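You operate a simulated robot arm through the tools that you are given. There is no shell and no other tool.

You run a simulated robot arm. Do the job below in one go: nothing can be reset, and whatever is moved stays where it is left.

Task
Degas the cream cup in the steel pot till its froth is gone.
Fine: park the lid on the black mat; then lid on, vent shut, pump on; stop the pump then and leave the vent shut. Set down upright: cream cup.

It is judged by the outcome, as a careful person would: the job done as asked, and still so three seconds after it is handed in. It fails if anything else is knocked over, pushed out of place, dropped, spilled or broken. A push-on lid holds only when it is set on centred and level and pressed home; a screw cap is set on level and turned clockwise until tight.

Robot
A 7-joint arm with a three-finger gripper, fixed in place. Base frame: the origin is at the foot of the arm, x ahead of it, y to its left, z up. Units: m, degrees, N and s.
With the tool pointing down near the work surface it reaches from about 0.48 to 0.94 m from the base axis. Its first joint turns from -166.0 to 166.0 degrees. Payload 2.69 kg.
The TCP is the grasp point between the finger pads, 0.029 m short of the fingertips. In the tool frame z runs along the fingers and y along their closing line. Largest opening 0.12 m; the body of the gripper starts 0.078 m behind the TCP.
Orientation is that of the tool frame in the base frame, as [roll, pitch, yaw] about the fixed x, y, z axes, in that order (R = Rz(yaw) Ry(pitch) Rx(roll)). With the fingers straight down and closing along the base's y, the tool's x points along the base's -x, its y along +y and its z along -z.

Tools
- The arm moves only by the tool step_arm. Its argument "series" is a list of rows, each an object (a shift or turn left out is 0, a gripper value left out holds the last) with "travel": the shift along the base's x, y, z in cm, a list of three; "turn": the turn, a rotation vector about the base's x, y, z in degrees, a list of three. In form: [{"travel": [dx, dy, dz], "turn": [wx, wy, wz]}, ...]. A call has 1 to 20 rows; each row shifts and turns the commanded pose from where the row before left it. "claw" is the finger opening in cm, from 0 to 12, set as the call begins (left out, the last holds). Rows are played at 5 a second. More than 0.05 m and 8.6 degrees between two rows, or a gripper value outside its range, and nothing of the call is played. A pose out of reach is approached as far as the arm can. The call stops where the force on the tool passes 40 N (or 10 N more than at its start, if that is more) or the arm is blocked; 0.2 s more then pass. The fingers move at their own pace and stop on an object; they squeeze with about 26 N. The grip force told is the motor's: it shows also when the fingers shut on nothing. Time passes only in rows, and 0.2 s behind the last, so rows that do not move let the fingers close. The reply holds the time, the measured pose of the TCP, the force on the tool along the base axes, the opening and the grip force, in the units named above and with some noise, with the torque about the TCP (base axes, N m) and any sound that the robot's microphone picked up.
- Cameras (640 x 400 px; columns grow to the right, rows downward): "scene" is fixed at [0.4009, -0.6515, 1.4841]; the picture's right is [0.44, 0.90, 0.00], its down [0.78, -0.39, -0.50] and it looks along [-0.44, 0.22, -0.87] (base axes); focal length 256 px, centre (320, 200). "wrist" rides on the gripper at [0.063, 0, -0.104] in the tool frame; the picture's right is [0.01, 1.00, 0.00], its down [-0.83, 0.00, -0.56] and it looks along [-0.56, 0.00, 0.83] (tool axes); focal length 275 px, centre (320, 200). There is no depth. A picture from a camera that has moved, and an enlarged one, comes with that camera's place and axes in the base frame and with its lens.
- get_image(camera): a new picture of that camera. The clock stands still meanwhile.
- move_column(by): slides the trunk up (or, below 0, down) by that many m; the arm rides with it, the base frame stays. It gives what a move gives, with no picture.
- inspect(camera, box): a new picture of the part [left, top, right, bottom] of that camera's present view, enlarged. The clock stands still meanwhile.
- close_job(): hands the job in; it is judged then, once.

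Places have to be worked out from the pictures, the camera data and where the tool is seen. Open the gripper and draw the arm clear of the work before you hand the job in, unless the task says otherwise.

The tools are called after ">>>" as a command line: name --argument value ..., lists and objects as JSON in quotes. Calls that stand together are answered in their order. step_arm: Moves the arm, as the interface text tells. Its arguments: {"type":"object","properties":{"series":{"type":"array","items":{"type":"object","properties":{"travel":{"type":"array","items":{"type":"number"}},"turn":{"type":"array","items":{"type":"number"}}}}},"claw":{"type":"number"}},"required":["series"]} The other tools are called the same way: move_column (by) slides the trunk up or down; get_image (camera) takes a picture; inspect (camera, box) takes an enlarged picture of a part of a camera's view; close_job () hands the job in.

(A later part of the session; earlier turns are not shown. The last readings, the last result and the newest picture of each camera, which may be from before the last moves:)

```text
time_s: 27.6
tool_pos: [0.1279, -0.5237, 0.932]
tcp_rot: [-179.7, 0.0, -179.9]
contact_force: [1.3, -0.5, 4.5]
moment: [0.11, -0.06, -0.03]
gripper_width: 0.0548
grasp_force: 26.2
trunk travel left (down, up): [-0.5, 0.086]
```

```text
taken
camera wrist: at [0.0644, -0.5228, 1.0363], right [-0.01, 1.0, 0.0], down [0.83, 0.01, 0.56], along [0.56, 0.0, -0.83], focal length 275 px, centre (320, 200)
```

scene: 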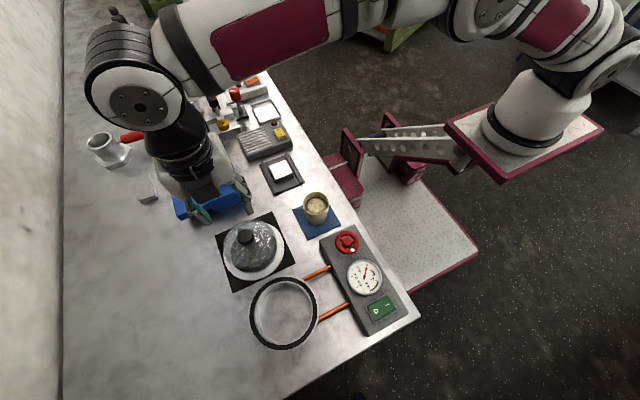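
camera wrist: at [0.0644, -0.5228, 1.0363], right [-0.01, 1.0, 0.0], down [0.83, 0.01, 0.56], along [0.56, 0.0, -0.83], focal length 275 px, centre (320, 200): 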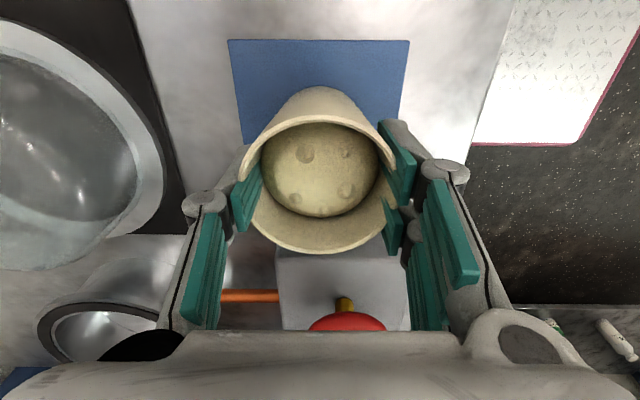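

Held at 0.0548 opening with 26 N. I lift very gently and check that the cup comes up level.

>>> step_arm --series '[{"travel": [0, 0, 0.2]}, {"travel": [0, 0, 0.3]}, {"travel": [0, 0, 0.5]}, {"travel": [0, 0, 0.8]}, {"travel": [0, 0, 0.7]}, {"travel": [0, 0, 0]}]'

>>> get_image --camera "wrist"

>>> inspect --camera "scene" --box '[260, 160, 370, 260]'

```text
time_s: 29.0
tool_pos: [0.1279, -0.5236, 0.9576]
tcp_rot: [-179.8, 0.0, -179.9]
contact_force: [0.5, -0.8, -0.9]
moment: [0.02, 0.01, -0.01]
gripper_width: 0.0547
grasp_force: 26.0
trunk travel left (down, up): [-0.5, 0.086]
```

```text
taken
camera wrist: at [0.0646, -0.523, 1.0612], right [-0.01, 1.0, 0.0], down [0.83, 0.01, 0.56], along [0.56, 0.0, -0.83], focal length 275 px, centre (320, 200)
```

wrist: 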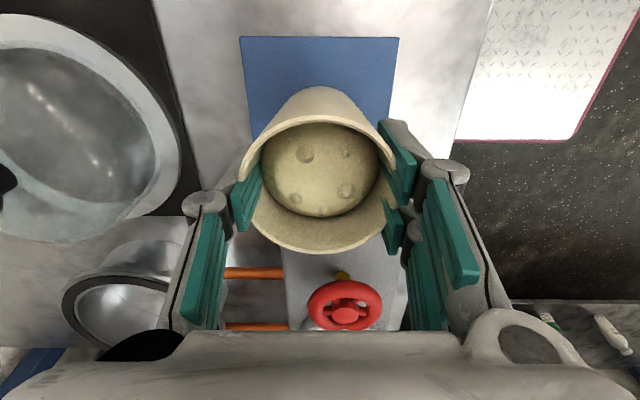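

```text
4.00 times, centred on (315, 210) of scene
camera zoom: at [0.4009, -0.6515, 1.4841], right [0.44, 0.9, 0.0], down [0.78, -0.39, -0.5], along [-0.44, 0.22, -0.87], focal length 1022 px, centre (340, 160)
```

zoom: 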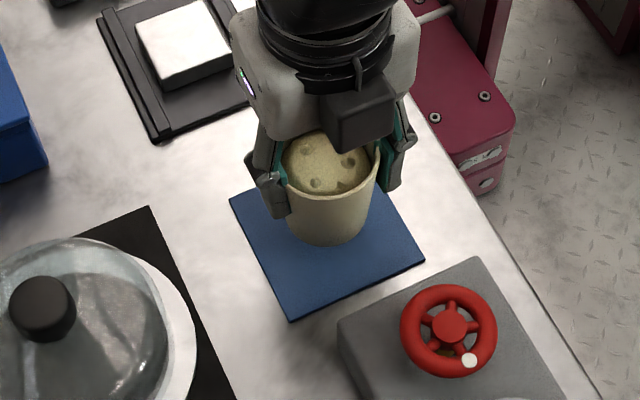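

The cup rose level with the tool. I lift to about z 1.03 and carry it smoothly over to the pot centre (0.311, -0.689).

>>> step_arm --series '[{"travel": [0, 0, 1.0]}, {"travel": [0, 0, 1.5]}, {"travel": [0, 0, 2.0]}, {"travel": [0, 0, 1.5]}, {"travel": [0, 0, 1.0]}, {"travel": [0.5, -0.5, 0.2]}, {"travel": [1.2, -1.1, 0]}, {"travel": [1.7, -1.5, 0]}, {"travel": [2.0, -1.8, 0]}, {"travel": [2.2, -2.0, 0]}, {"travel": [2.2, -2.0, 0]}, {"travel": [2.2, -2.0, 0]}, {"travel": [2.0, -1.8, 0]}, {"travel": [1.7, -1.5, 0]}, {"travel": [1.3, -1.2, 0]}, {"travel": [0.8, -0.8, 0]}, {"travel": [0.5, -0.4, 0]}, {"travel": [0, 0, 0]}]'

>>> get_image --camera "wrist"

>>> get_image --camera "scene"

```text
time_s: 32.8
tool_pos: [0.3112, -0.6889, 1.028]
tcp_rot: [-179.9, 0.0, -179.8]
contact_force: [-0.4, -0.3, -1.9]
moment: [-0.02, -0.01, -0.03]
gripper_width: 0.055
grasp_force: 26.2
trunk travel left (down, up): [-0.5, 0.086]
```

```text
taken
camera wrist: at [0.2473, -0.6881, 1.1331], right [-0.01, 1.0, 0.0], down [0.83, 0.01, 0.56], along [0.56, 0.0, -0.83], focal length 275 px, centre (320, 200)
```

wrist: 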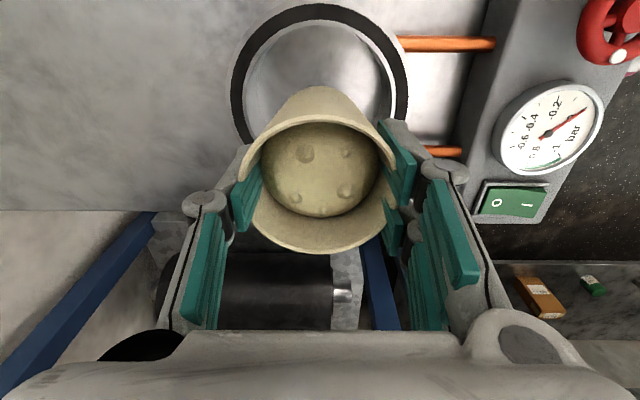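

```text
taken
```

scene: 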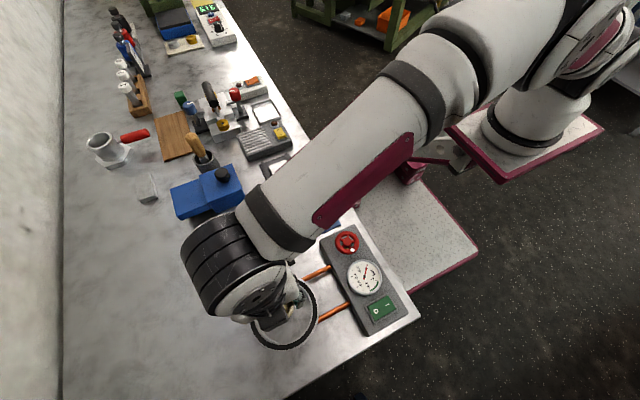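

Cup is centred over the pot (gasket centre ≈(0.310, -0.6885)). I lower it smoothly to about z 0.948.

>>> step_arm --series '[{"travel": [0, 0, -0.7]}, {"travel": [0, 0, -1.3]}, {"travel": [0, 0, -1.6]}, {"travel": [0, 0, -1.6]}, {"travel": [0, 0, -1.3]}, {"travel": [0, 0, -1.0]}, {"travel": [0, 0, -0.5]}, {"travel": [0, 0, 0]}]'

>>> get_image --camera "wrist"

```text
time_s: 34.6
tool_pos: [0.3102, -0.6891, 0.9486]
tcp_rot: [-179.8, 0.0, -179.9]
contact_force: [0.3, 0.6, -1.2]
moment: [0.0, 0.01, -0.04]
gripper_width: 0.0546
grasp_force: 26.0
trunk travel left (down, up): [-0.5, 0.086]
```

```text
taken
camera wrist: at [0.248, -0.6879, 1.0537], right [-0.01, 1.0, 0.0], down [0.83, 0.01, 0.56], along [0.56, 0.0, -0.83], focal length 275 px, centre (320, 200)
```

wrist: 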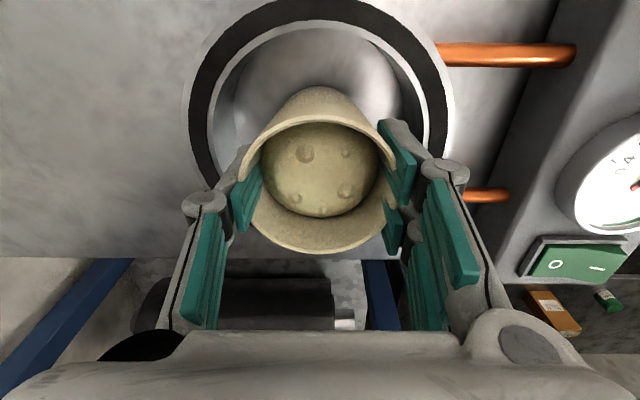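

Centred inside the rim and clear. I continue down slowly and feel for the floor.

>>> step_arm --series '[{"travel": [0, 0, -0.3]}, {"travel": [0, 0, -0.3]}, {"travel": [0, 0, -0.2]}, {"travel": [0, 0, -0.2]}, {"travel": [0, 0, 0]}]'

```text
time_s: 35.8
tool_pos: [0.3103, -0.6903, 0.9395]
tcp_rot: [-179.8, 0.0, -179.8]
contact_force: [0.2, 1.2, -1.0]
moment: [-0.01, 0.02, -0.02]
gripper_width: 0.0548
grasp_force: 25.7
trunk travel left (down, up): [-0.5, 0.086]
```

Still free at 0.9395 (about -1 N, the cup's weight). I go on down in small steps.

>>> step_arm --series '[{"travel": [0, 0, -0.15]}, {"travel": [0, 0, -0.15]}, {"travel": [0, 0, 0]}, {"travel": [0, 0, 0]}]'

```text
time_s: 36.8
tool_pos: [0.3113, -0.6892, 0.936]
tcp_rot: [-179.9, 0.0, -179.9]
contact_force: [0.0, -0.4, -1.9]
moment: [-0.03, -0.01, 0.02]
gripper_width: 0.0549
grasp_force: 25.4
trunk travel left (down, up): [-0.5, 0.086]
```

No contact yet at 0.936; another 3 mm in 1.5 mm steps.

>>> step_arm --series '[{"travel": [0, 0, -0.15]}, {"travel": [0, 0, -0.15]}, {"travel": [0, 0, 0]}, {"travel": [0, 0, 0]}]'

```text
time_s: 37.8
tool_pos: [0.3104, -0.6875, 0.9336]
tcp_rot: [-179.7, 0.0, -179.8]
contact_force: [1.0, 0.0, 1.9]
moment: [0.1, -0.01, -0.03]
gripper_width: 0.0546
grasp_force: 25.6
trunk travel left (down, up): [-0.5, 0.086]
```

The force flipped to +1.9 N, so the cup has likely touched the pot floor. I go 1 mm more to confirm.

>>> step_arm --series '[{"travel": [0, 0, -0.1]}, {"travel": [0, 0, 0]}]'

```text
time_s: 38.4
tool_pos: [0.31, -0.6887, 0.9334]
tcp_rot: [-179.7, 0.0, 180.0]
contact_force: [-0.3, 0.1, 10.8]
moment: [0.15, 0.07, 0.02]
gripper_width: 0.0552
grasp_force: 25.9
trunk travel left (down, up): [-0.5, 0.086]
```

Floor contact is confirmed (10.8 N). I ease up 1 mm and open to 7.8 cm (finger backs stay within the pot wall).

>>> step_arm --series '[{"travel": [0, 0, 0.1]}, {"travel": [0, 0, 0]}]'

>>> step_arm --claw 7.8 --series '[{"travel": [0, 0, 0]}, {"travel": [0, 0, 0]}, {"travel": [0, 0, 0]}]'

>>> get_image --camera "wrist"

```text
time_s: 39.0
tool_pos: [0.3097, -0.6896, 0.9346]
tcp_rot: [-179.7, 0.0, -179.8]
contact_force: [-1.5, -2.2, 7.1]
moment: [0.04, 0.12, 0.03]
gripper_width: 0.0546
grasp_force: 26.2
trunk travel left (down, up): [-0.5, 0.086]
```

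```text
time_s: 39.8
tool_pos: [0.3101, -0.6884, 0.9334]
tcp_rot: [-179.8, 0.0, -179.9]
contact_force: [0.0, 0.4, 0.3]
moment: [-0.02, -0.02, 0.0]
gripper_width: 0.0778
grasp_force: 0.1
trunk travel left (down, up): [-0.5, 0.086]
```

```text
taken
camera wrist: at [0.2478, -0.6884, 1.0378], right [-0.01, 1.0, 0.0], down [0.83, 0.01, 0.56], along [0.56, 0.0, -0.83], focal length 275 px, centre (320, 200)
```

wrist: 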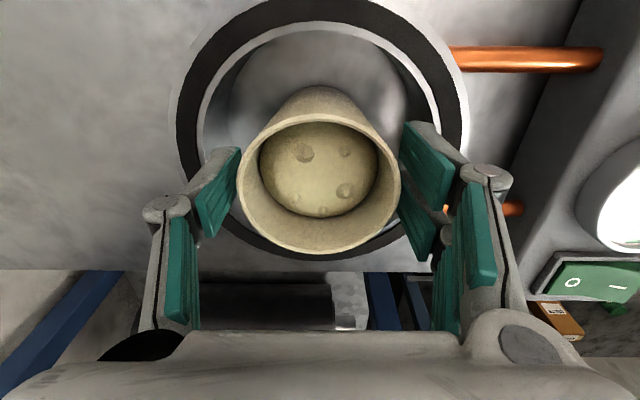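

The cup stands in the pot and the fingers are free on both sides. I rise straight up and look.

>>> step_arm --series '[{"travel": [0, 0, 0.5]}, {"travel": [0, 0, 1]}, {"travel": [0, 0, 2]}, {"travel": [0, 0, 3]}, {"travel": [0, 0, 4]}, {"travel": [0, 0, 4]}, {"travel": [0, 0, 0]}]'

>>> get_image --camera "wrist"

>>> inspect --camera "wrist" --box '[220, 0, 420, 180]'

```text
time_s: 41.4
tool_pos: [0.3103, -0.6888, 1.0794]
tcp_rot: [-179.8, 0.1, -179.9]
contact_force: [-0.5, 0.1, 0.7]
moment: [0.04, 0.0, 0.03]
gripper_width: 0.0783
grasp_force: 0.1
trunk travel left (down, up): [-0.5, 0.086]
```

```text
taken
camera wrist: at [0.2478, -0.6881, 1.1831], right [-0.01, 1.0, 0.0], down [0.83, 0.01, 0.56], along [0.56, 0.0, -0.83], focal length 275 px, centre (320, 200)
```

wrist: 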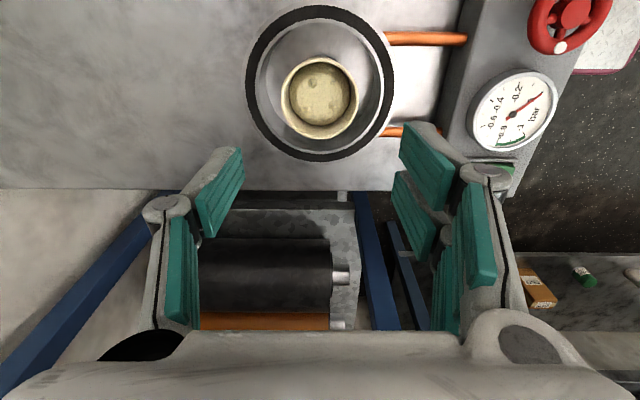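

```text
2.22 times, centred on (320, 90) of wrist
camera zoom: at [0.2478, -0.6881, 1.1831], right [-0.01, 1.0, 0.0], down [0.83, 0.01, 0.56], along [0.56, 0.0, -0.83], focal length 612 px, centre (320, 444)
```

zoom: 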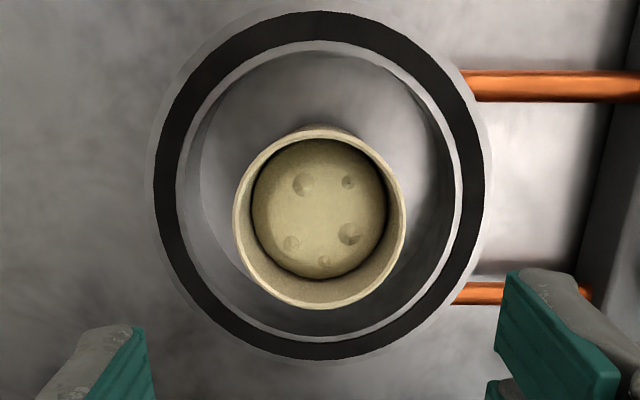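

The cup stands upright and centred in the pot; the pot centre reads (0.310, -0.688). I go back above the lid knob at (0.141, -0.705) with fingers at 6 cm.

>>> step_arm --claw 6 --series '[{"travel": [-2.5, -0.2, 0]}, {"travel": [-3.5, -0.4, 0]}, {"travel": [-3.5, -0.4, 0]}, {"travel": [-3.5, -0.4, 0]}, {"travel": [-2.5, -0.2, -1]}, {"travel": [-1.5, 0, -1.5]}, {"travel": [0, 0, -2.0]}, {"travel": [0, 0, 0]}]'

>>> get_image --camera "wrist"

>>> inspect --camera "wrist" --box '[240, 60, 400, 200]'

```text
time_s: 43.2
tool_pos: [0.1393, -0.7049, 1.0338]
tcp_rot: [-179.8, -0.1, -179.8]
contact_force: [-0.2, 0.1, 0.3]
moment: [-0.02, 0.01, 0.05]
gripper_width: 0.0599
grasp_force: 0.2
trunk travel left (down, up): [-0.5, 0.086]
```

```text
taken
camera wrist: at [0.0771, -0.7053, 1.1375], right [-0.01, 1.0, 0.0], down [0.83, 0.01, 0.56], along [0.56, 0.0, -0.83], focal length 275 px, centre (320, 200)
```

wrist: 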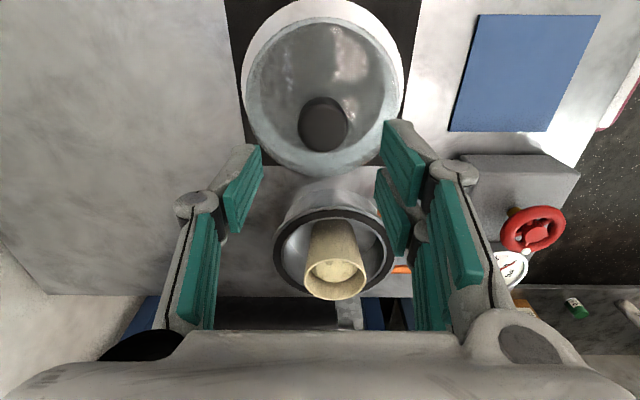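

```text
2.86 times, centred on (320, 130) of wrist
camera zoom: at [0.0771, -0.7053, 1.1375], right [-0.01, 1.0, 0.0], down [0.83, 0.01, 0.56], along [0.56, 0.0, -0.83], focal length 786 px, centre (320, 400)
```

zoom: 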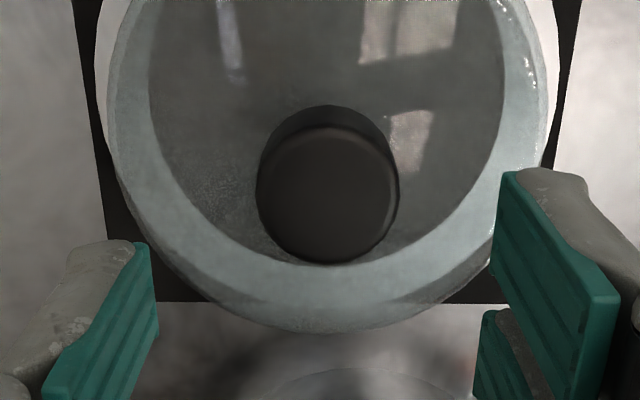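

The knob centre reads (0.1395, -0.7027), about 2 mm to +y of the TCP; I correct and descend to z≈0.962 around it.

>>> step_arm --series '[{"travel": [0.05, 0.18, -2]}, {"travel": [0, 0, -2]}, {"travel": [0, 0, -1.5]}, {"travel": [0, 0, -1]}, {"travel": [0, 0, -0.6]}, {"travel": [0, 0, 0]}]'

>>> get_image --camera "wrist"

```text
time_s: 44.6
tool_pos: [0.1417, -0.7052, 0.9612]
tcp_rot: [-179.7, -0.1, -179.9]
contact_force: [0.0, -0.6, 0.2]
moment: [0.02, 0.04, 0.01]
gripper_width: 0.0602
grasp_force: 0.1
trunk travel left (down, up): [-0.5, 0.086]
```

```text
taken
camera wrist: at [0.0782, -0.7034, 1.0662], right [-0.01, 1.0, 0.0], down [0.83, 0.01, 0.56], along [0.56, 0.0, -0.83], focal length 275 px, centre (320, 200)
```

wrist: 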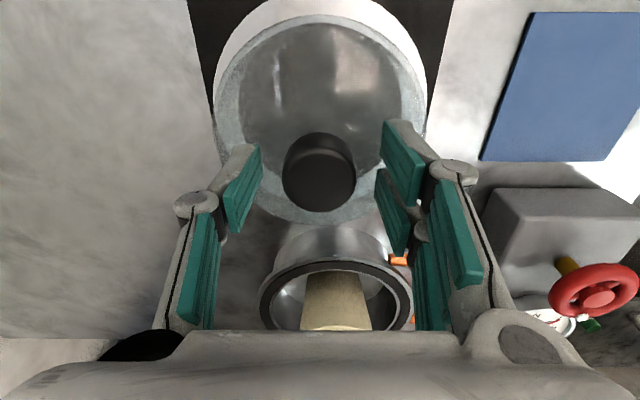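

The knob sits between the fingers just as at the first pick-up. I close on it and lift.

>>> step_arm --claw 2 --series '[{"travel": [0, 0, 0]}, {"travel": [0, 0, 0]}, {"travel": [0, 0, 0]}, {"travel": [0, 0, 0]}]'

>>> step_arm --series '[{"travel": [0, 0, 0.3]}, {"travel": [0, 0, 0.7]}, {"travel": [0, 0, 1.5]}, {"travel": [0, 0, 2.5]}, {"travel": [0, 0, 3.0]}, {"travel": [0, 0, 2.5]}, {"travel": [0, 0, 1.0]}, {"travel": [0, 0, 0]}]'

>>> get_image --camera "wrist"

```text
time_s: 45.6
tool_pos: [0.1419, -0.7033, 0.9626]
tcp_rot: [-179.8, -0.1, -179.9]
contact_force: [0.2, -3.7, 0.8]
moment: [-0.1, 0.01, -0.01]
gripper_width: 0.033
grasp_force: 26.6
trunk travel left (down, up): [-0.5, 0.086]
```

```text
time_s: 47.4
tool_pos: [0.1426, -0.7038, 1.0758]
tcp_rot: [-179.9, -0.1, -179.9]
contact_force: [-0.4, 0.2, -3.0]
moment: [-0.04, -0.01, -0.03]
gripper_width: 0.0327
grasp_force: 25.9
trunk travel left (down, up): [-0.5, 0.086]
```

```text
taken
camera wrist: at [0.0793, -0.7029, 1.1807], right [-0.01, 1.0, 0.0], down [0.83, 0.01, 0.56], along [0.56, 0.0, -0.83], focal length 275 px, centre (320, 200)
```

wrist: 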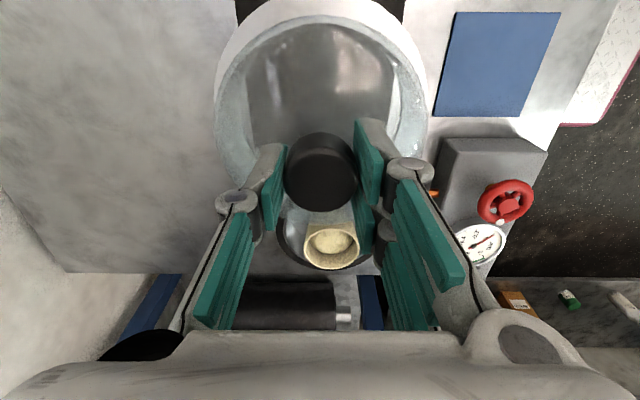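

The lid hangs level in the same grip as before. I carry it back over the pot, to TCP (0.3115, -0.6885).

>>> step_arm --series '[{"travel": [1.5, 0.1, 0]}, {"travel": [2.5, 0.2, 0]}, {"travel": [3.2, 0.3, 0]}, {"travel": [3.2, 0.3, 0]}, {"travel": [3.0, 0.3, 0]}, {"travel": [2.2, 0.2, 0]}, {"travel": [1.32, 0.05, 0]}, {"travel": [0, 0, 0]}]'

>>> get_image --camera "wrist"

>>> inspect --camera "scene" --box '[230, 250, 340, 360]'

```text
time_s: 49.2
tool_pos: [0.3109, -0.6879, 1.0752]
tcp_rot: [-179.8, 0.1, -179.9]
contact_force: [-0.3, -0.6, -3.4]
moment: [0.02, 0.02, 0.01]
gripper_width: 0.0327
grasp_force: 26.1
trunk travel left (down, up): [-0.5, 0.086]
```

```text
taken
camera wrist: at [0.2476, -0.6877, 1.1796], right [-0.01, 1.0, 0.0], down [0.83, 0.01, 0.56], along [0.56, 0.0, -0.83], focal length 275 px, centre (320, 200)
```

wrist: 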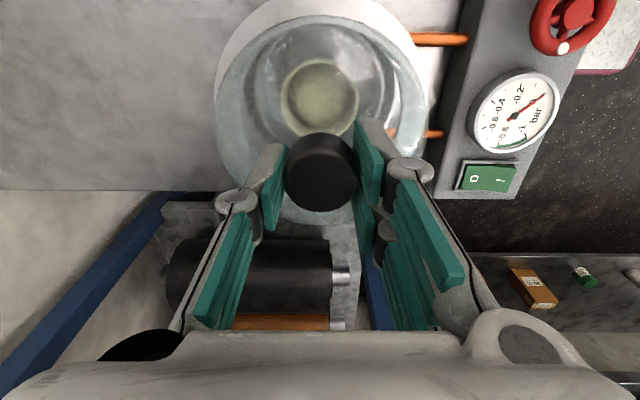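

```text
3.64 times, centred on (285, 305) of scene
camera zoom: at [0.4009, -0.6515, 1.4841], right [0.44, 0.9, 0.0], down [0.78, -0.39, -0.5], along [-0.44, 0.22, -0.87], focal length 929 px, centre (447, -182)
```

zoom: 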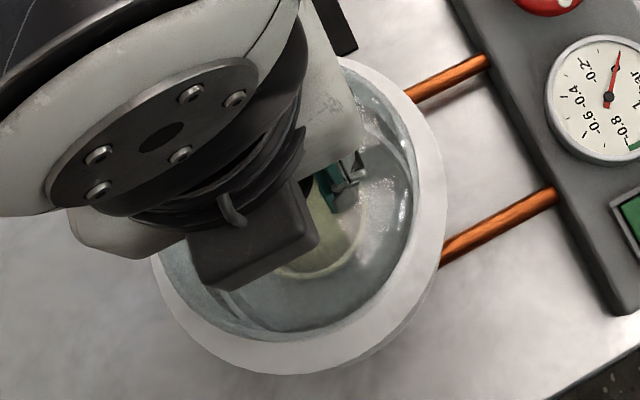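

I trim by (+0.8, -0.7) mm and lower toward the seat (expected contact at TCP z≈1.007).

>>> step_arm --series '[{"travel": [0.07, -0.06, -0.5]}, {"travel": [0, 0, -1.3]}, {"travel": [0, 0, -1.6]}, {"travel": [0, 0, -1.3]}, {"travel": [0, 0, -0.7]}, {"travel": [0, 0, -0.4]}, {"travel": [0, 0, 0]}]'

>>> get_image --camera "wrist"

>>> inspect --camera "scene" --box '[235, 260, 335, 360]'

```text
time_s: 50.8
tool_pos: [0.3118, -0.6903, 1.018]
tcp_rot: [-179.7, 0.0, -179.9]
contact_force: [0.4, 0.1, -2.6]
moment: [0.0, 0.03, 0.0]
gripper_width: 0.0327
grasp_force: 26.0
trunk travel left (down, up): [-0.5, 0.086]
```

```text
taken
camera wrist: at [0.2484, -0.6885, 1.1228], right [-0.01, 1.0, 0.0], down [0.83, 0.01, 0.56], along [0.56, 0.0, -0.83], focal length 275 px, centre (320, 200)
```

wrist: 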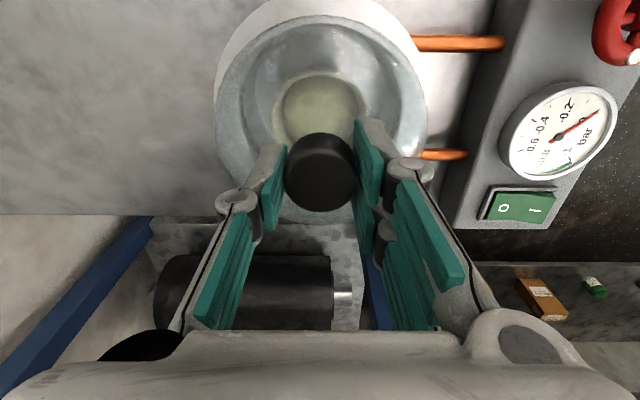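

```text
4.00 times, centred on (285, 310) of scene
camera zoom: at [0.4009, -0.6515, 1.4841], right [0.44, 0.9, 0.0], down [0.78, -0.39, -0.5], along [-0.44, 0.22, -0.87], focal length 1022 px, centre (460, -240)
```

zoom: 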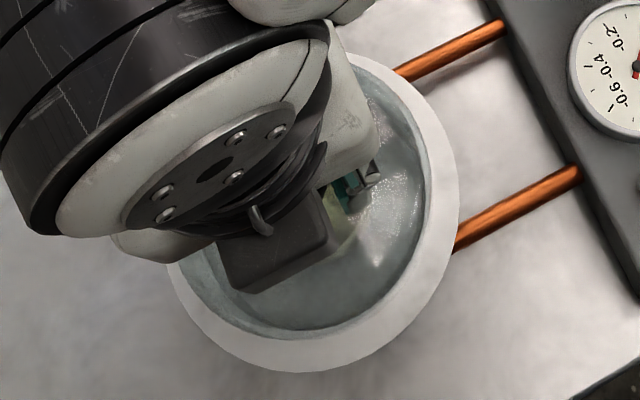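

The lid is about 11 mm above its seat and looks concentric. I lower in small steps to contact.

>>> step_arm --series '[{"travel": [0, 0, -0.3]}, {"travel": [0, 0, -0.3]}, {"travel": [0, 0, -0.2]}, {"travel": [0, 0, 0]}]'

```text
time_s: 51.8
tool_pos: [0.3106, -0.6884, 1.0102]
tcp_rot: [-179.8, -0.1, -179.9]
contact_force: [-0.2, 0.7, -3.6]
moment: [0.0, 0.02, -0.01]
gripper_width: 0.0331
grasp_force: 26.1
trunk travel left (down, up): [-0.5, 0.086]
```

Still hanging at 1.010; I continue in 1.5 mm steps.

>>> step_arm --series '[{"travel": [0, 0, -0.15]}, {"travel": [0, 0, -0.15]}, {"travel": [0, 0, 0]}]'

```text
time_s: 52.6
tool_pos: [0.3105, -0.6897, 1.0094]
tcp_rot: [-179.7, 0.0, -179.9]
contact_force: [-2.1, 3.2, 9.8]
moment: [0.21, 0.1, 0.06]
gripper_width: 0.0327
grasp_force: 26.1
trunk travel left (down, up): [-0.5, 0.086]
```

Contact at z≈1.009 with 9.8 N. I look at the seating from both cameras before pressing.

>>> inspect --camera "scene" --box '[235, 260, 335, 360]'

>>> inspect --camera "wrist" --box '[200, 0, 440, 230]'

```text
4.00 times, centred on (285, 310) of scene
camera zoom: at [0.4009, -0.6515, 1.4841], right [0.44, 0.9, 0.0], down [0.78, -0.39, -0.5], along [-0.44, 0.22, -0.87], focal length 1022 px, centre (460, -240)
```

zoom: 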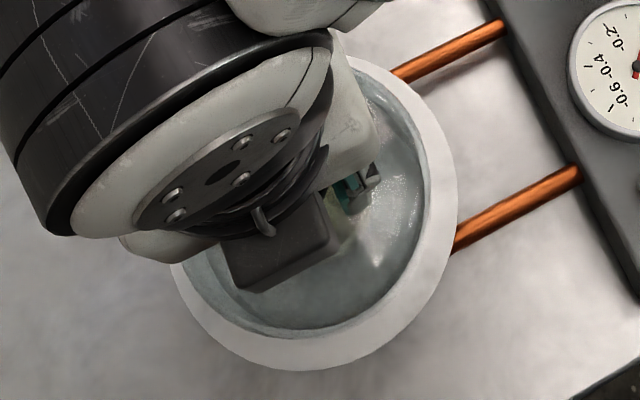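

```text
1.74 times, centred on (320, 115) of wrist
camera zoom: at [0.2477, -0.6888, 1.1134], right [-0.01, 1.0, -0.01], down [0.83, 0.01, 0.56], along [0.56, 0.0, -0.83], focal length 479 px, centre (320, 348)
```

zoom: 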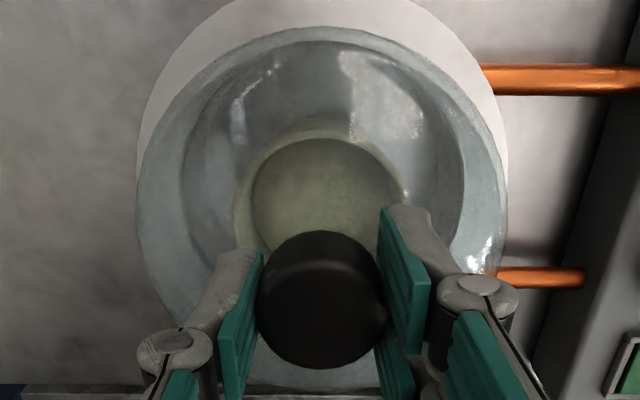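

By image comparison the lid is about 2 mm short in x (and ~0.7 mm in y) of where it first sat. I lift 4 mm, shift by (+2, -0.7) mm and set it down again.

>>> step_arm --series '[{"travel": [0, 0, 0.4]}, {"travel": [0.2, -0.07, 0.2]}, {"travel": [0, 0, 0]}]'

>>> inspect --camera "scene" --box '[235, 260, 335, 360]'

>>> inspect --camera "wrist" --box '[200, 0, 440, 230]'

```text
time_s: 53.4
tool_pos: [0.3137, -0.6901, 1.0139]
tcp_rot: [-179.9, 0.1, -180.0]
contact_force: [0.5, 0.0, -3.2]
moment: [0.01, -0.02, 0.0]
gripper_width: 0.0327
grasp_force: 25.6
trunk travel left (down, up): [-0.5, 0.086]
```

```text
4.00 times, centred on (285, 310) of scene
camera zoom: at [0.4009, -0.6515, 1.4841], right [0.44, 0.9, 0.0], down [0.78, -0.39, -0.5], along [-0.44, 0.22, -0.87], focal length 1022 px, centre (460, -240)
```

zoom: 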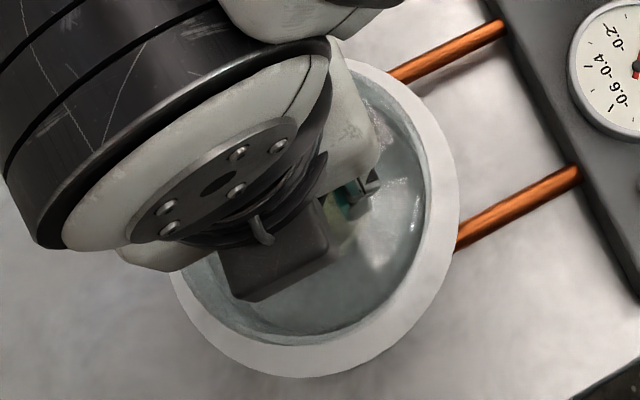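

```text
1.74 times, centred on (320, 115) of wrist
camera zoom: at [0.2504, -0.6897, 1.1179], right [-0.01, 1.0, 0.0], down [0.83, 0.01, 0.56], along [0.56, 0.0, -0.83], focal length 479 px, centre (320, 348)
```

zoom: 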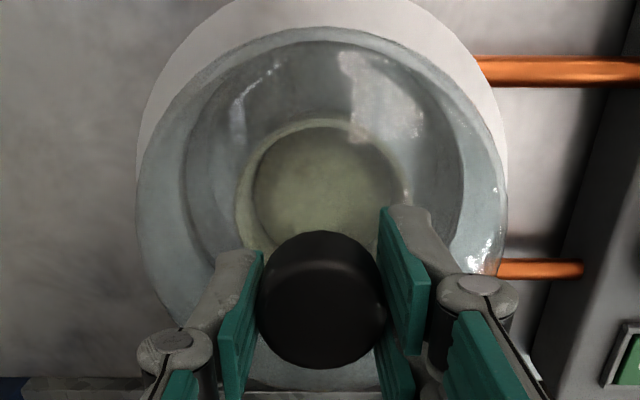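

The flange outline (right 460, bottom 377 while 5 mm up) now matches the original seating. I lower it again to contact.

>>> step_arm --series '[{"travel": [0, 0, -0.2]}, {"travel": [0, 0, -0.2]}, {"travel": [0, 0, -0.1]}, {"travel": [0, 0, 0]}]'

```text
time_s: 54.4
tool_pos: [0.3127, -0.6907, 1.0084]
tcp_rot: [-179.7, 0.1, -179.9]
contact_force: [-0.4, 0.7, -2.6]
moment: [-0.07, 0.04, 0.02]
gripper_width: 0.0327
grasp_force: 26.2
trunk travel left (down, up): [-0.5, 0.086]
```

The lid is just about touching at 1.008; I press down a little further.

>>> step_arm --series '[{"travel": [0, 0, -0.1]}, {"travel": [0, 0, -0.1]}, {"travel": [0, 0, 0]}]'

```text
time_s: 55.2
tool_pos: [0.3127, -0.6915, 1.0083]
tcp_rot: [-179.6, 0.1, -179.9]
contact_force: [1.0, 6.5, 18.9]
moment: [0.28, 0.06, 0.04]
gripper_width: 0.0326
grasp_force: 25.8
trunk travel left (down, up): [-0.5, 0.086]
```

Pressed with about 19 N. I ease the load off and release the knob, then check that the lid sits level and centred.

>>> step_arm --series '[{"travel": [0, 0, 0.12]}, {"travel": [0, 0, 0]}]'

>>> step_arm --claw 6 --series '[{"travel": [0, 0, 0]}, {"travel": [0, 0, 0]}, {"travel": [0, 0, 0]}]'

>>> step_arm --series '[{"travel": [0, 0, 1]}, {"travel": [0, 0, 2]}, {"travel": [0, 0, 3]}, {"travel": [0, 0, 1]}, {"travel": [0, 0, 0]}]'

>>> get_image --camera "wrist"

>>> inspect --camera "scene" --box '[235, 260, 335, 360]'

```text
time_s: 55.8
tool_pos: [0.3124, -0.6904, 1.0094]
tcp_rot: [-179.6, 0.1, -179.9]
contact_force: [2.7, -0.2, 16.8]
moment: [-0.04, 0.06, 0.06]
gripper_width: 0.0328
grasp_force: 26.1
trunk travel left (down, up): [-0.5, 0.086]
```

```text
time_s: 56.6
tool_pos: [0.3123, -0.6886, 1.008]
tcp_rot: [-179.8, -0.1, -179.9]
contact_force: [-0.7, 0.5, 0.5]
moment: [0.01, 0.04, -0.01]
gripper_width: 0.0602
grasp_force: 0.1
trunk travel left (down, up): [-0.5, 0.086]
```

```text
time_s: 57.8
tool_pos: [0.314, -0.6896, 1.0777]
tcp_rot: [-179.8, -0.1, -179.8]
contact_force: [-0.6, -0.3, -0.9]
moment: [-0.03, 0.01, 0.03]
gripper_width: 0.0604
grasp_force: 0.1
trunk travel left (down, up): [-0.5, 0.086]
```

```text
taken
camera wrist: at [0.2507, -0.6894, 1.1821], right [-0.01, 1.0, 0.0], down [0.83, 0.01, 0.56], along [0.56, 0.0, -0.83], focal length 275 px, centre (320, 200)
```

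wrist: 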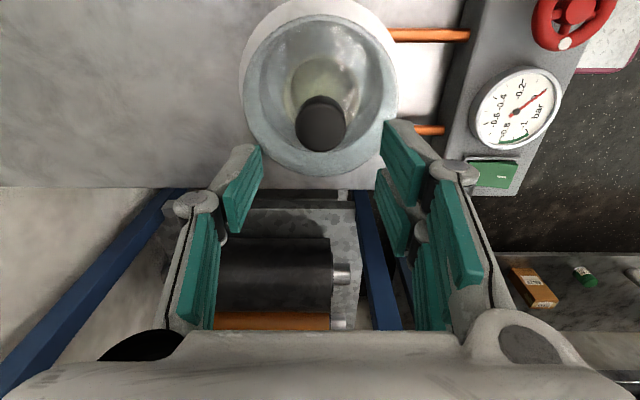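

```text
4.00 times, centred on (285, 310) of scene
camera zoom: at [0.4009, -0.6515, 1.4841], right [0.44, 0.9, 0.0], down [0.78, -0.39, -0.5], along [-0.44, 0.22, -0.87], focal length 1022 px, centre (460, -240)
```

zoom: 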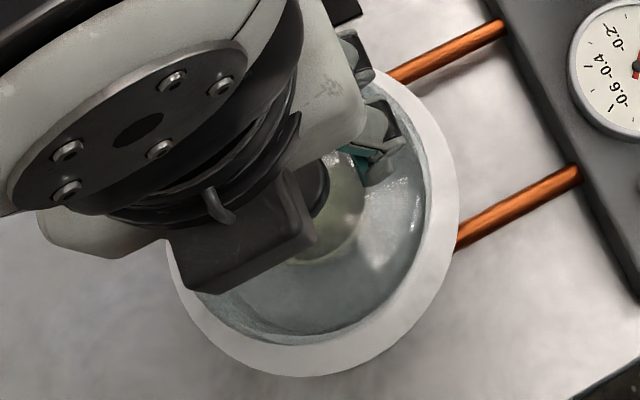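

The lid sits where it first was (flange within ~1 mm). I move over to the vent wheel at (0.245, -0.505) with claw 8 cm and view the pot unobstructed.

>>> step_arm --claw 8 --series '[{"travel": [-1.2, 3.2, 0]}, {"travel": [-1.2, 3.2, 0]}, {"travel": [-1.2, 3.2, 0]}, {"travel": [-1.2, 3.2, 0]}, {"travel": [-1.2, 3.2, -0.5]}, {"travel": [-0.7, 2.4, -1]}, {"travel": [0, 0, 0]}]'

>>> get_image --camera "scene"

>>> inspect --camera "scene" --box '[235, 260, 335, 360]'

>>> get_image --camera "wrist"

```text
time_s: 59.4
tool_pos: [0.2465, -0.5062, 1.0648]
tcp_rot: [-179.8, 0.0, -179.9]
contact_force: [0.4, 0.3, -0.3]
moment: [0.03, -0.03, 0.0]
gripper_width: 0.08
grasp_force: 0.0
trunk travel left (down, up): [-0.5, 0.086]
```

```text
taken
```

scene: 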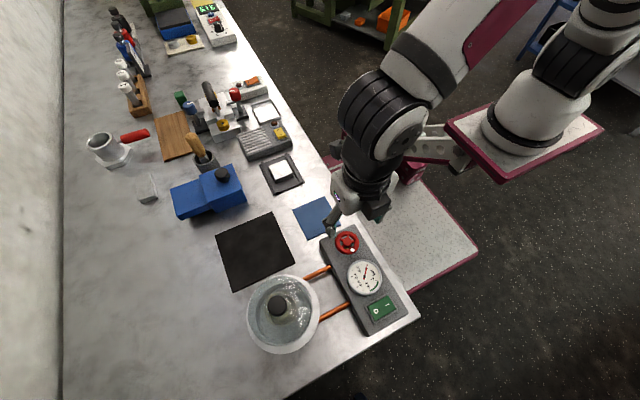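

```text
4.00 times, centred on (285, 310) of scene
camera zoom: at [0.4009, -0.6515, 1.4841], right [0.44, 0.9, 0.0], down [0.78, -0.39, -0.5], along [-0.44, 0.22, -0.87], focal length 1022 px, centre (460, -240)
```

zoom: 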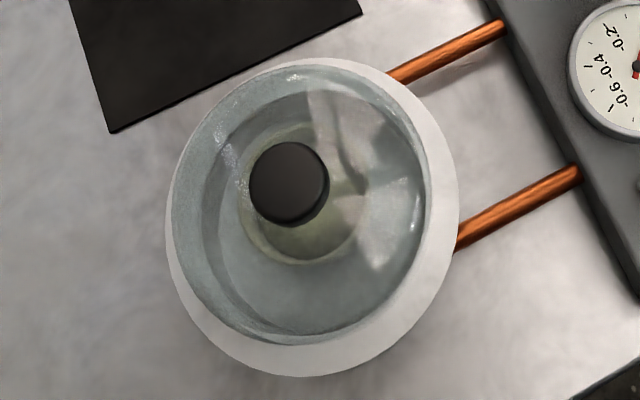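

```text
taken
camera wrist: at [0.1839, -0.5052, 1.1692], right [-0.01, 1.0, 0.0], down [0.83, 0.01, 0.56], along [0.56, 0.0, -0.83], focal length 275 px, centre (320, 200)
```

wrist: 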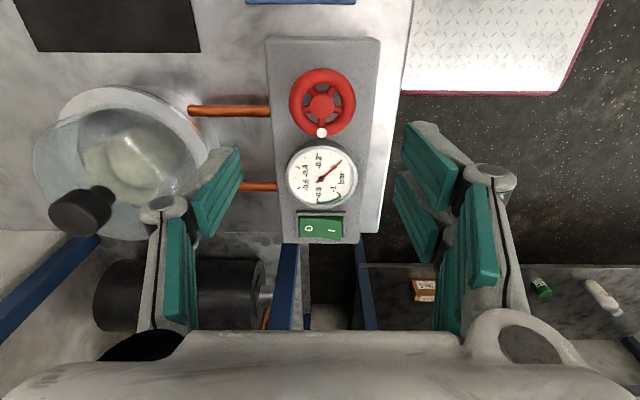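

The flange outline (166–459, 57–377) matches the original within about 1 mm, so the lid is centred and level. I zoom on the wheel for alignment and markings.

>>> inspect --camera "wrist" --box '[260, 30, 390, 250]'

>>> inspect --camera "wrist" --box '[270, 50, 370, 150]'

>>> inspect --camera "scene" --box '[310, 215, 410, 335]'

```text
1.82 times, centred on (325, 140) of wrist
camera zoom: at [0.1839, -0.5052, 1.1692], right [-0.01, 1.0, 0.0], down [0.83, 0.01, 0.56], along [0.56, 0.0, -0.83], focal length 500 px, centre (311, 309)
```

zoom: 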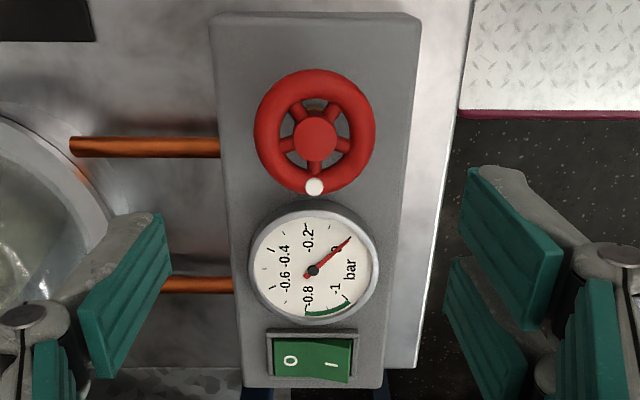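

```text
4.00 times, centred on (320, 100) of wrist
camera zoom: at [0.1839, -0.5052, 1.1692], right [-0.01, 1.0, 0.0], down [0.83, 0.01, 0.56], along [0.56, 0.0, -0.83], focal length 1101 px, centre (320, 600)
```

zoom: 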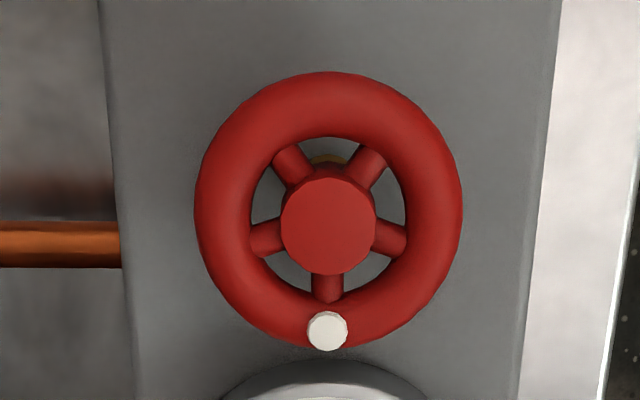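

```text
3.33 times, centred on (360, 275) of scene
camera zoom: at [0.4009, -0.6515, 1.4841], right [0.44, 0.9, 0.0], down [0.78, -0.39, -0.5], along [-0.44, 0.22, -0.87], focal length 852 px, centre (187, -50)
```

zoom: 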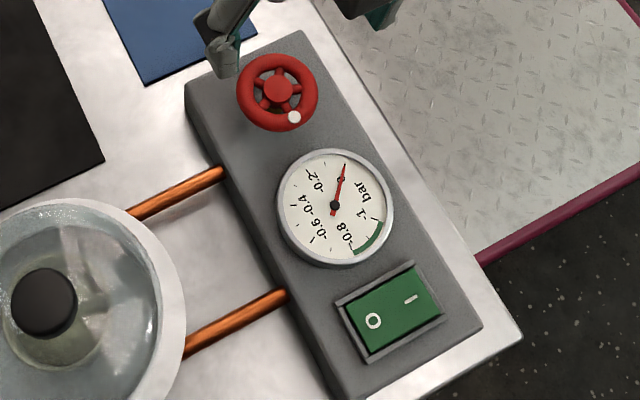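

Wheel centre reads (0.2454, -0.503) with its white dot toward +x; clockwise from above (‑z) should shut it. I centre over it and pre-rotate the tool +48° so I can turn a large clockwise arc in one grip.

>>> step_arm --series '[{"travel": [-0.1, 0.18, 0], "turn": [0, 0, 8]}, {"turn": [0, 0, 8]}, {"turn": [0, 0, 8]}, {"turn": [0, 0, 8]}, {"turn": [0, 0, 8]}, {"turn": [0, 0, 8]}, {"travel": [0, 0, 0]}]'

>>> get_image --camera "wrist"

```text
time_s: 61.0
tool_pos: [0.2462, -0.5047, 1.0633]
tcp_rot: [-179.9, -0.1, -131.8]
contact_force: [-0.7, -0.1, 0.3]
moment: [0.02, -0.02, -0.03]
gripper_width: 0.0802
grasp_force: 0.1
trunk travel left (down, up): [-0.5, 0.086]
```

```text
taken
camera wrist: at [0.2027, -0.5507, 1.1682], right [-0.75, 0.66, 0.0], down [0.55, 0.62, 0.56], along [0.37, 0.41, -0.83], focal length 275 px, centre (320, 200)
```

wrist: 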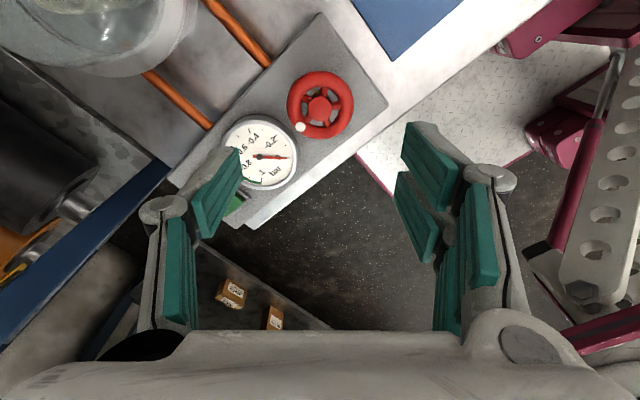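

The wheel is in line between the fingers (estimate (0.2447, -0.5043)). I descend around it to TCP z≈0.955, the tips staying ~1.5 cm above the panel.

>>> step_arm --series '[{"travel": [-0.12, 0.03, -3]}, {"travel": [0, 0, -3]}, {"travel": [0, 0, -2]}, {"travel": [0, 0, -1.5]}, {"travel": [0, 0, -0.8]}, {"travel": [0, 0, -0.5]}, {"travel": [0, 0, 0]}]'

>>> get_image --camera "wrist"

>>> inspect --camera "scene" --box '[310, 200, 410, 300]'

```text
time_s: 62.6
tool_pos: [0.2437, -0.5043, 0.9548]
tcp_rot: [-179.7, 0.0, -132.0]
contact_force: [0.2, 0.6, 0.4]
moment: [-0.01, -0.01, -0.01]
gripper_width: 0.0801
grasp_force: 0.0
trunk travel left (down, up): [-0.5, 0.086]
```

```text
taken
camera wrist: at [0.2016, -0.5505, 1.0593], right [-0.75, 0.67, 0.0], down [0.55, 0.62, 0.56], along [0.37, 0.41, -0.83], focal length 275 px, centre (320, 200)
```

wrist: 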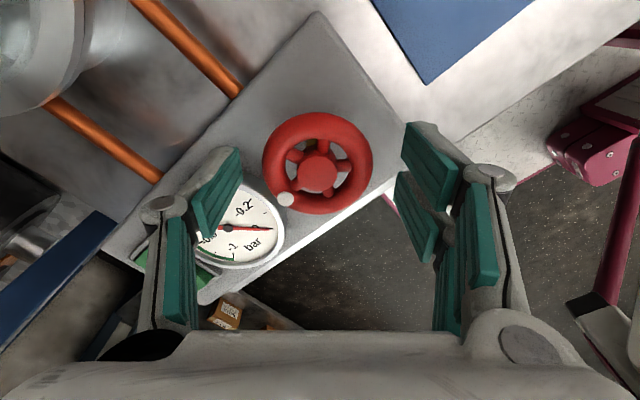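

```text
4.00 times, centred on (360, 250) of scene
camera zoom: at [0.4009, -0.6515, 1.4841], right [0.44, 0.9, 0.0], down [0.78, -0.39, -0.5], along [-0.44, 0.22, -0.87], focal length 1022 px, centre (160, 0)
```

zoom: 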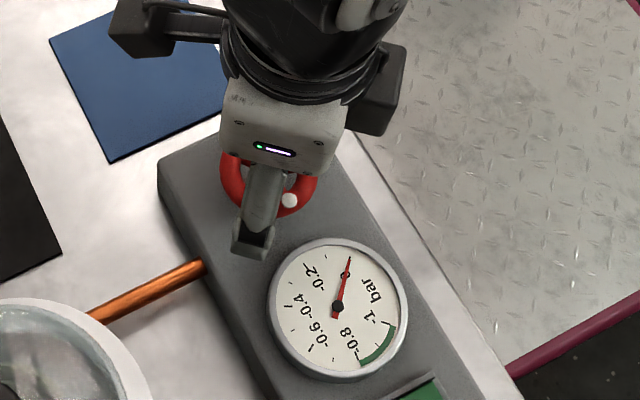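

The wheel is centred between the fingers within about 1 mm. I close on its rim.

>>> step_arm --claw 4 --series '[{"travel": [0, 0, 0]}, {"travel": [0, 0, 0]}, {"travel": [0, 0, 0]}, {"travel": [0, 0, 0]}]'

>>> get_image --camera "wrist"

```text
time_s: 63.6
tool_pos: [0.2447, -0.5056, 0.9551]
tcp_rot: [-179.6, -0.1, -131.9]
contact_force: [8.9, -7.9, 6.2]
moment: [-0.51, -0.38, 0.0]
gripper_width: 0.0543
grasp_force: 45.0
trunk travel left (down, up): [-0.5, 0.086]
```

```text
taken
camera wrist: at [0.2027, -0.5513, 1.06], right [-0.75, 0.66, -0.01], down [0.55, 0.62, 0.56], along [0.37, 0.41, -0.83], focal length 275 px, centre (320, 200)
```

wrist: 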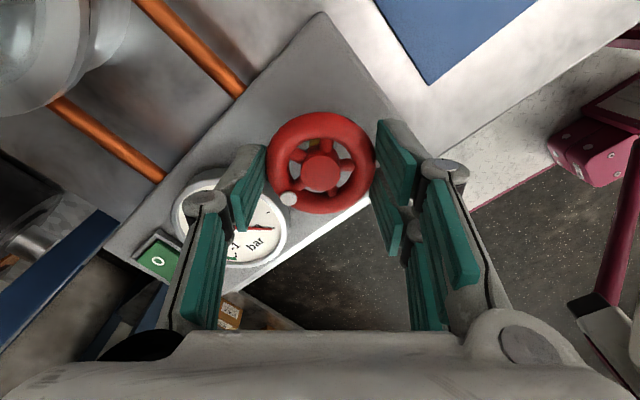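

The wheel rim is gripped (0.0543 m) but the tool is pushed sideways by ~12 N along the closing line; I shift ~1 mm with it to relieve the side load.

>>> step_arm --series '[{"travel": [0.08, -0.07, 0]}, {"travel": [0, 0, 0]}]'

```text
time_s: 64.2
tool_pos: [0.2451, -0.5052, 0.9551]
tcp_rot: [-179.8, 0.0, -131.9]
contact_force: [6.0, -6.9, 8.8]
moment: [-0.59, -0.16, 0.01]
gripper_width: 0.0545
grasp_force: 44.8
trunk travel left (down, up): [-0.5, 0.086]
```

Some side load (9 N) and 9 N upward remain; I shift another ~1.4 mm in the same direction and 1 mm up.

>>> step_arm --series '[{"travel": [0.1, -0.1, 0.1]}, {"travel": [0, 0, 0]}]'

```text
time_s: 64.8
tool_pos: [0.2446, -0.5062, 0.9554]
tcp_rot: [-179.8, 0.1, -132.1]
contact_force: [-2.4, -6.8, -6.9]
moment: [-1.07, 0.24, -0.01]
gripper_width: 0.0544
grasp_force: 45.2
trunk travel left (down, up): [-0.5, 0.086]
```

The x load reversed slightly while y remains; I fine-trim (-0.5, -0.7, -0.5) mm.

>>> step_arm --series '[{"travel": [-0.04, -0.07, -0.05]}, {"travel": [0, 0, 0]}]'

```text
time_s: 65.4
tool_pos: [0.2447, -0.5042, 0.9546]
tcp_rot: [-180.0, 0.2, -131.9]
contact_force: [0.3, 0.7, -8.1]
moment: [-0.07, 0.16, 0.0]
gripper_width: 0.0547
grasp_force: 44.9
trunk travel left (down, up): [-0.5, 0.086]
```

Side loads are relieved now. I turn the wheel clockwise (−z) in a first 32° stage and watch the torque.

>>> step_arm --series '[{"travel": [0, 0, -0.05], "turn": [0, 0, -8]}, {"turn": [0, 0, -8]}, {"turn": [0, 0, -8]}, {"turn": [0, 0, -8]}, {"travel": [0, 0, 0]}]'

>>> get_image --camera "wrist"

```text
time_s: 66.6
tool_pos: [0.2455, -0.5058, 0.9549]
tcp_rot: [-179.8, 0.0, -164.1]
contact_force: [-2.1, 16.3, 7.4]
moment: [1.26, 0.24, -0.03]
gripper_width: 0.0546
grasp_force: 45.4
trunk travel left (down, up): [-0.5, 0.086]
```

```text
taken
camera wrist: at [0.1842, -0.5221, 1.0599], right [-0.28, 0.96, 0.0], down [0.8, 0.23, 0.56], along [0.53, 0.15, -0.83], focal length 275 px, centre (320, 200)
```

wrist: 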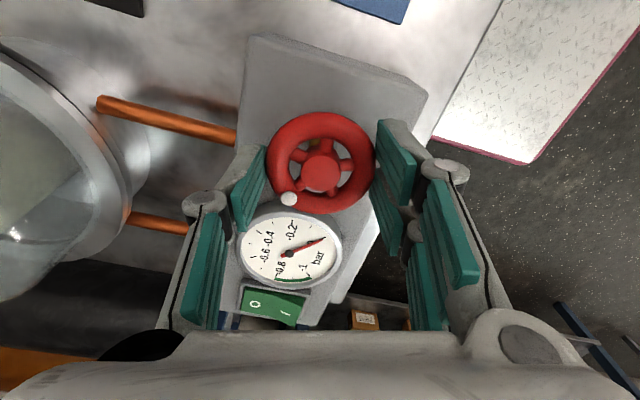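

The wheel follows the gripper (dot fixed relative to the fingers), torque is low, but a +16 N y-load has built up; I trim +1.5 mm in y and continue the turn.

>>> step_arm --series '[{"travel": [0, 0.12, 0.05]}, {"travel": [0, 0, 0]}]'

```text
time_s: 67.2
tool_pos: [0.2448, -0.5056, 0.9537]
tcp_rot: [-179.8, 0.0, -164.1]
contact_force: [-5.8, 11.5, -7.5]
moment: [0.24, 0.24, 0.0]
gripper_width: 0.0547
grasp_force: 44.8
trunk travel left (down, up): [-0.5, 0.086]
```

>>> step_arm --series '[{"travel": [-0.05, 0.12, -0.03]}, {"travel": [0, 0, 0]}]'

```text
time_s: 67.8
tool_pos: [0.2444, -0.5047, 0.9553]
tcp_rot: [-179.5, 0.1, -164.0]
contact_force: [-4.7, 0.0, -7.6]
moment: [0.14, 0.11, -0.01]
gripper_width: 0.0544
grasp_force: 44.6
trunk travel left (down, up): [-0.5, 0.086]
```

Loads are small again (‑4.7, 0, ‑7.6 N). I continue turning clockwise another 32°.

>>> step_arm --series '[{"travel": [-0.03, 0, -0.03], "turn": [0, 0, -8]}, {"turn": [0, 0, -8]}, {"turn": [0, 0, -8]}, {"turn": [0, 0, -8]}, {"travel": [0, 0, 0]}]'

>>> get_image --camera "wrist"

```text
time_s: 69.0
tool_pos: [0.2441, -0.5046, 0.9549]
tcp_rot: [-179.7, 0.1, 164.1]
contact_force: [1.2, -1.7, 11.0]
moment: [0.61, 0.35, -0.04]
gripper_width: 0.0544
grasp_force: 45.1
trunk travel left (down, up): [-0.5, 0.086]
```

```text
taken
camera wrist: at [0.1839, -0.4863, 1.0599], right [0.27, 0.96, -0.01], down [0.8, -0.22, 0.56], along [0.53, -0.16, -0.83], focal length 275 px, centre (320, 200)
```

wrist: 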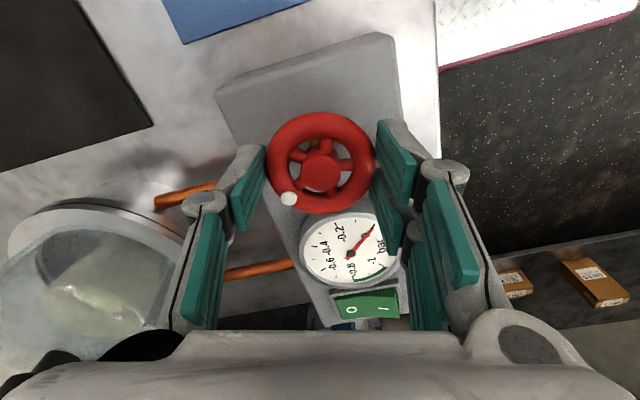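

Now 64° turned with little torque. I continue another 32° clockwise, to the mirror of the starting angle.

>>> step_arm --series '[{"travel": [0, 0, 0.05], "turn": [0, 0, -8]}, {"turn": [0, 0, -8]}, {"turn": [0, 0, -8]}, {"turn": [0, 0, -8]}, {"travel": [0, 0, 0]}]'

>>> get_image --camera "wrist"

```text
time_s: 70.2
tool_pos: [0.2438, -0.5033, 0.9548]
tcp_rot: [-179.8, -0.1, 132.0]
contact_force: [-2.5, 0.7, 10.8]
moment: [0.13, 0.28, 0.72]
gripper_width: 0.0546
grasp_force: 44.8
trunk travel left (down, up): [-0.5, 0.086]
```

```text
taken
camera wrist: at [0.202, -0.456, 1.0595], right [0.74, 0.67, 0.0], down [0.56, -0.61, 0.56], along [0.37, -0.41, -0.83], focal length 275 px, centre (320, 200)
```

wrist: 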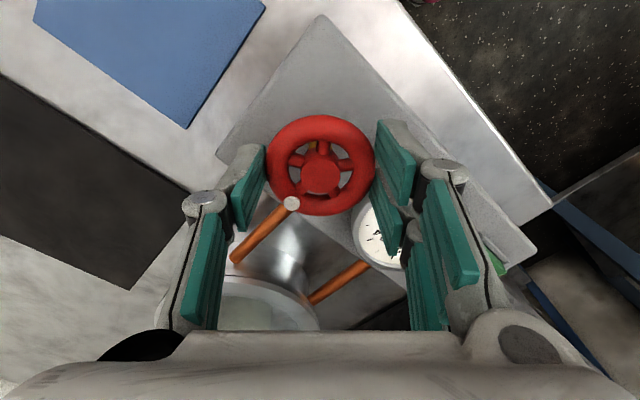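

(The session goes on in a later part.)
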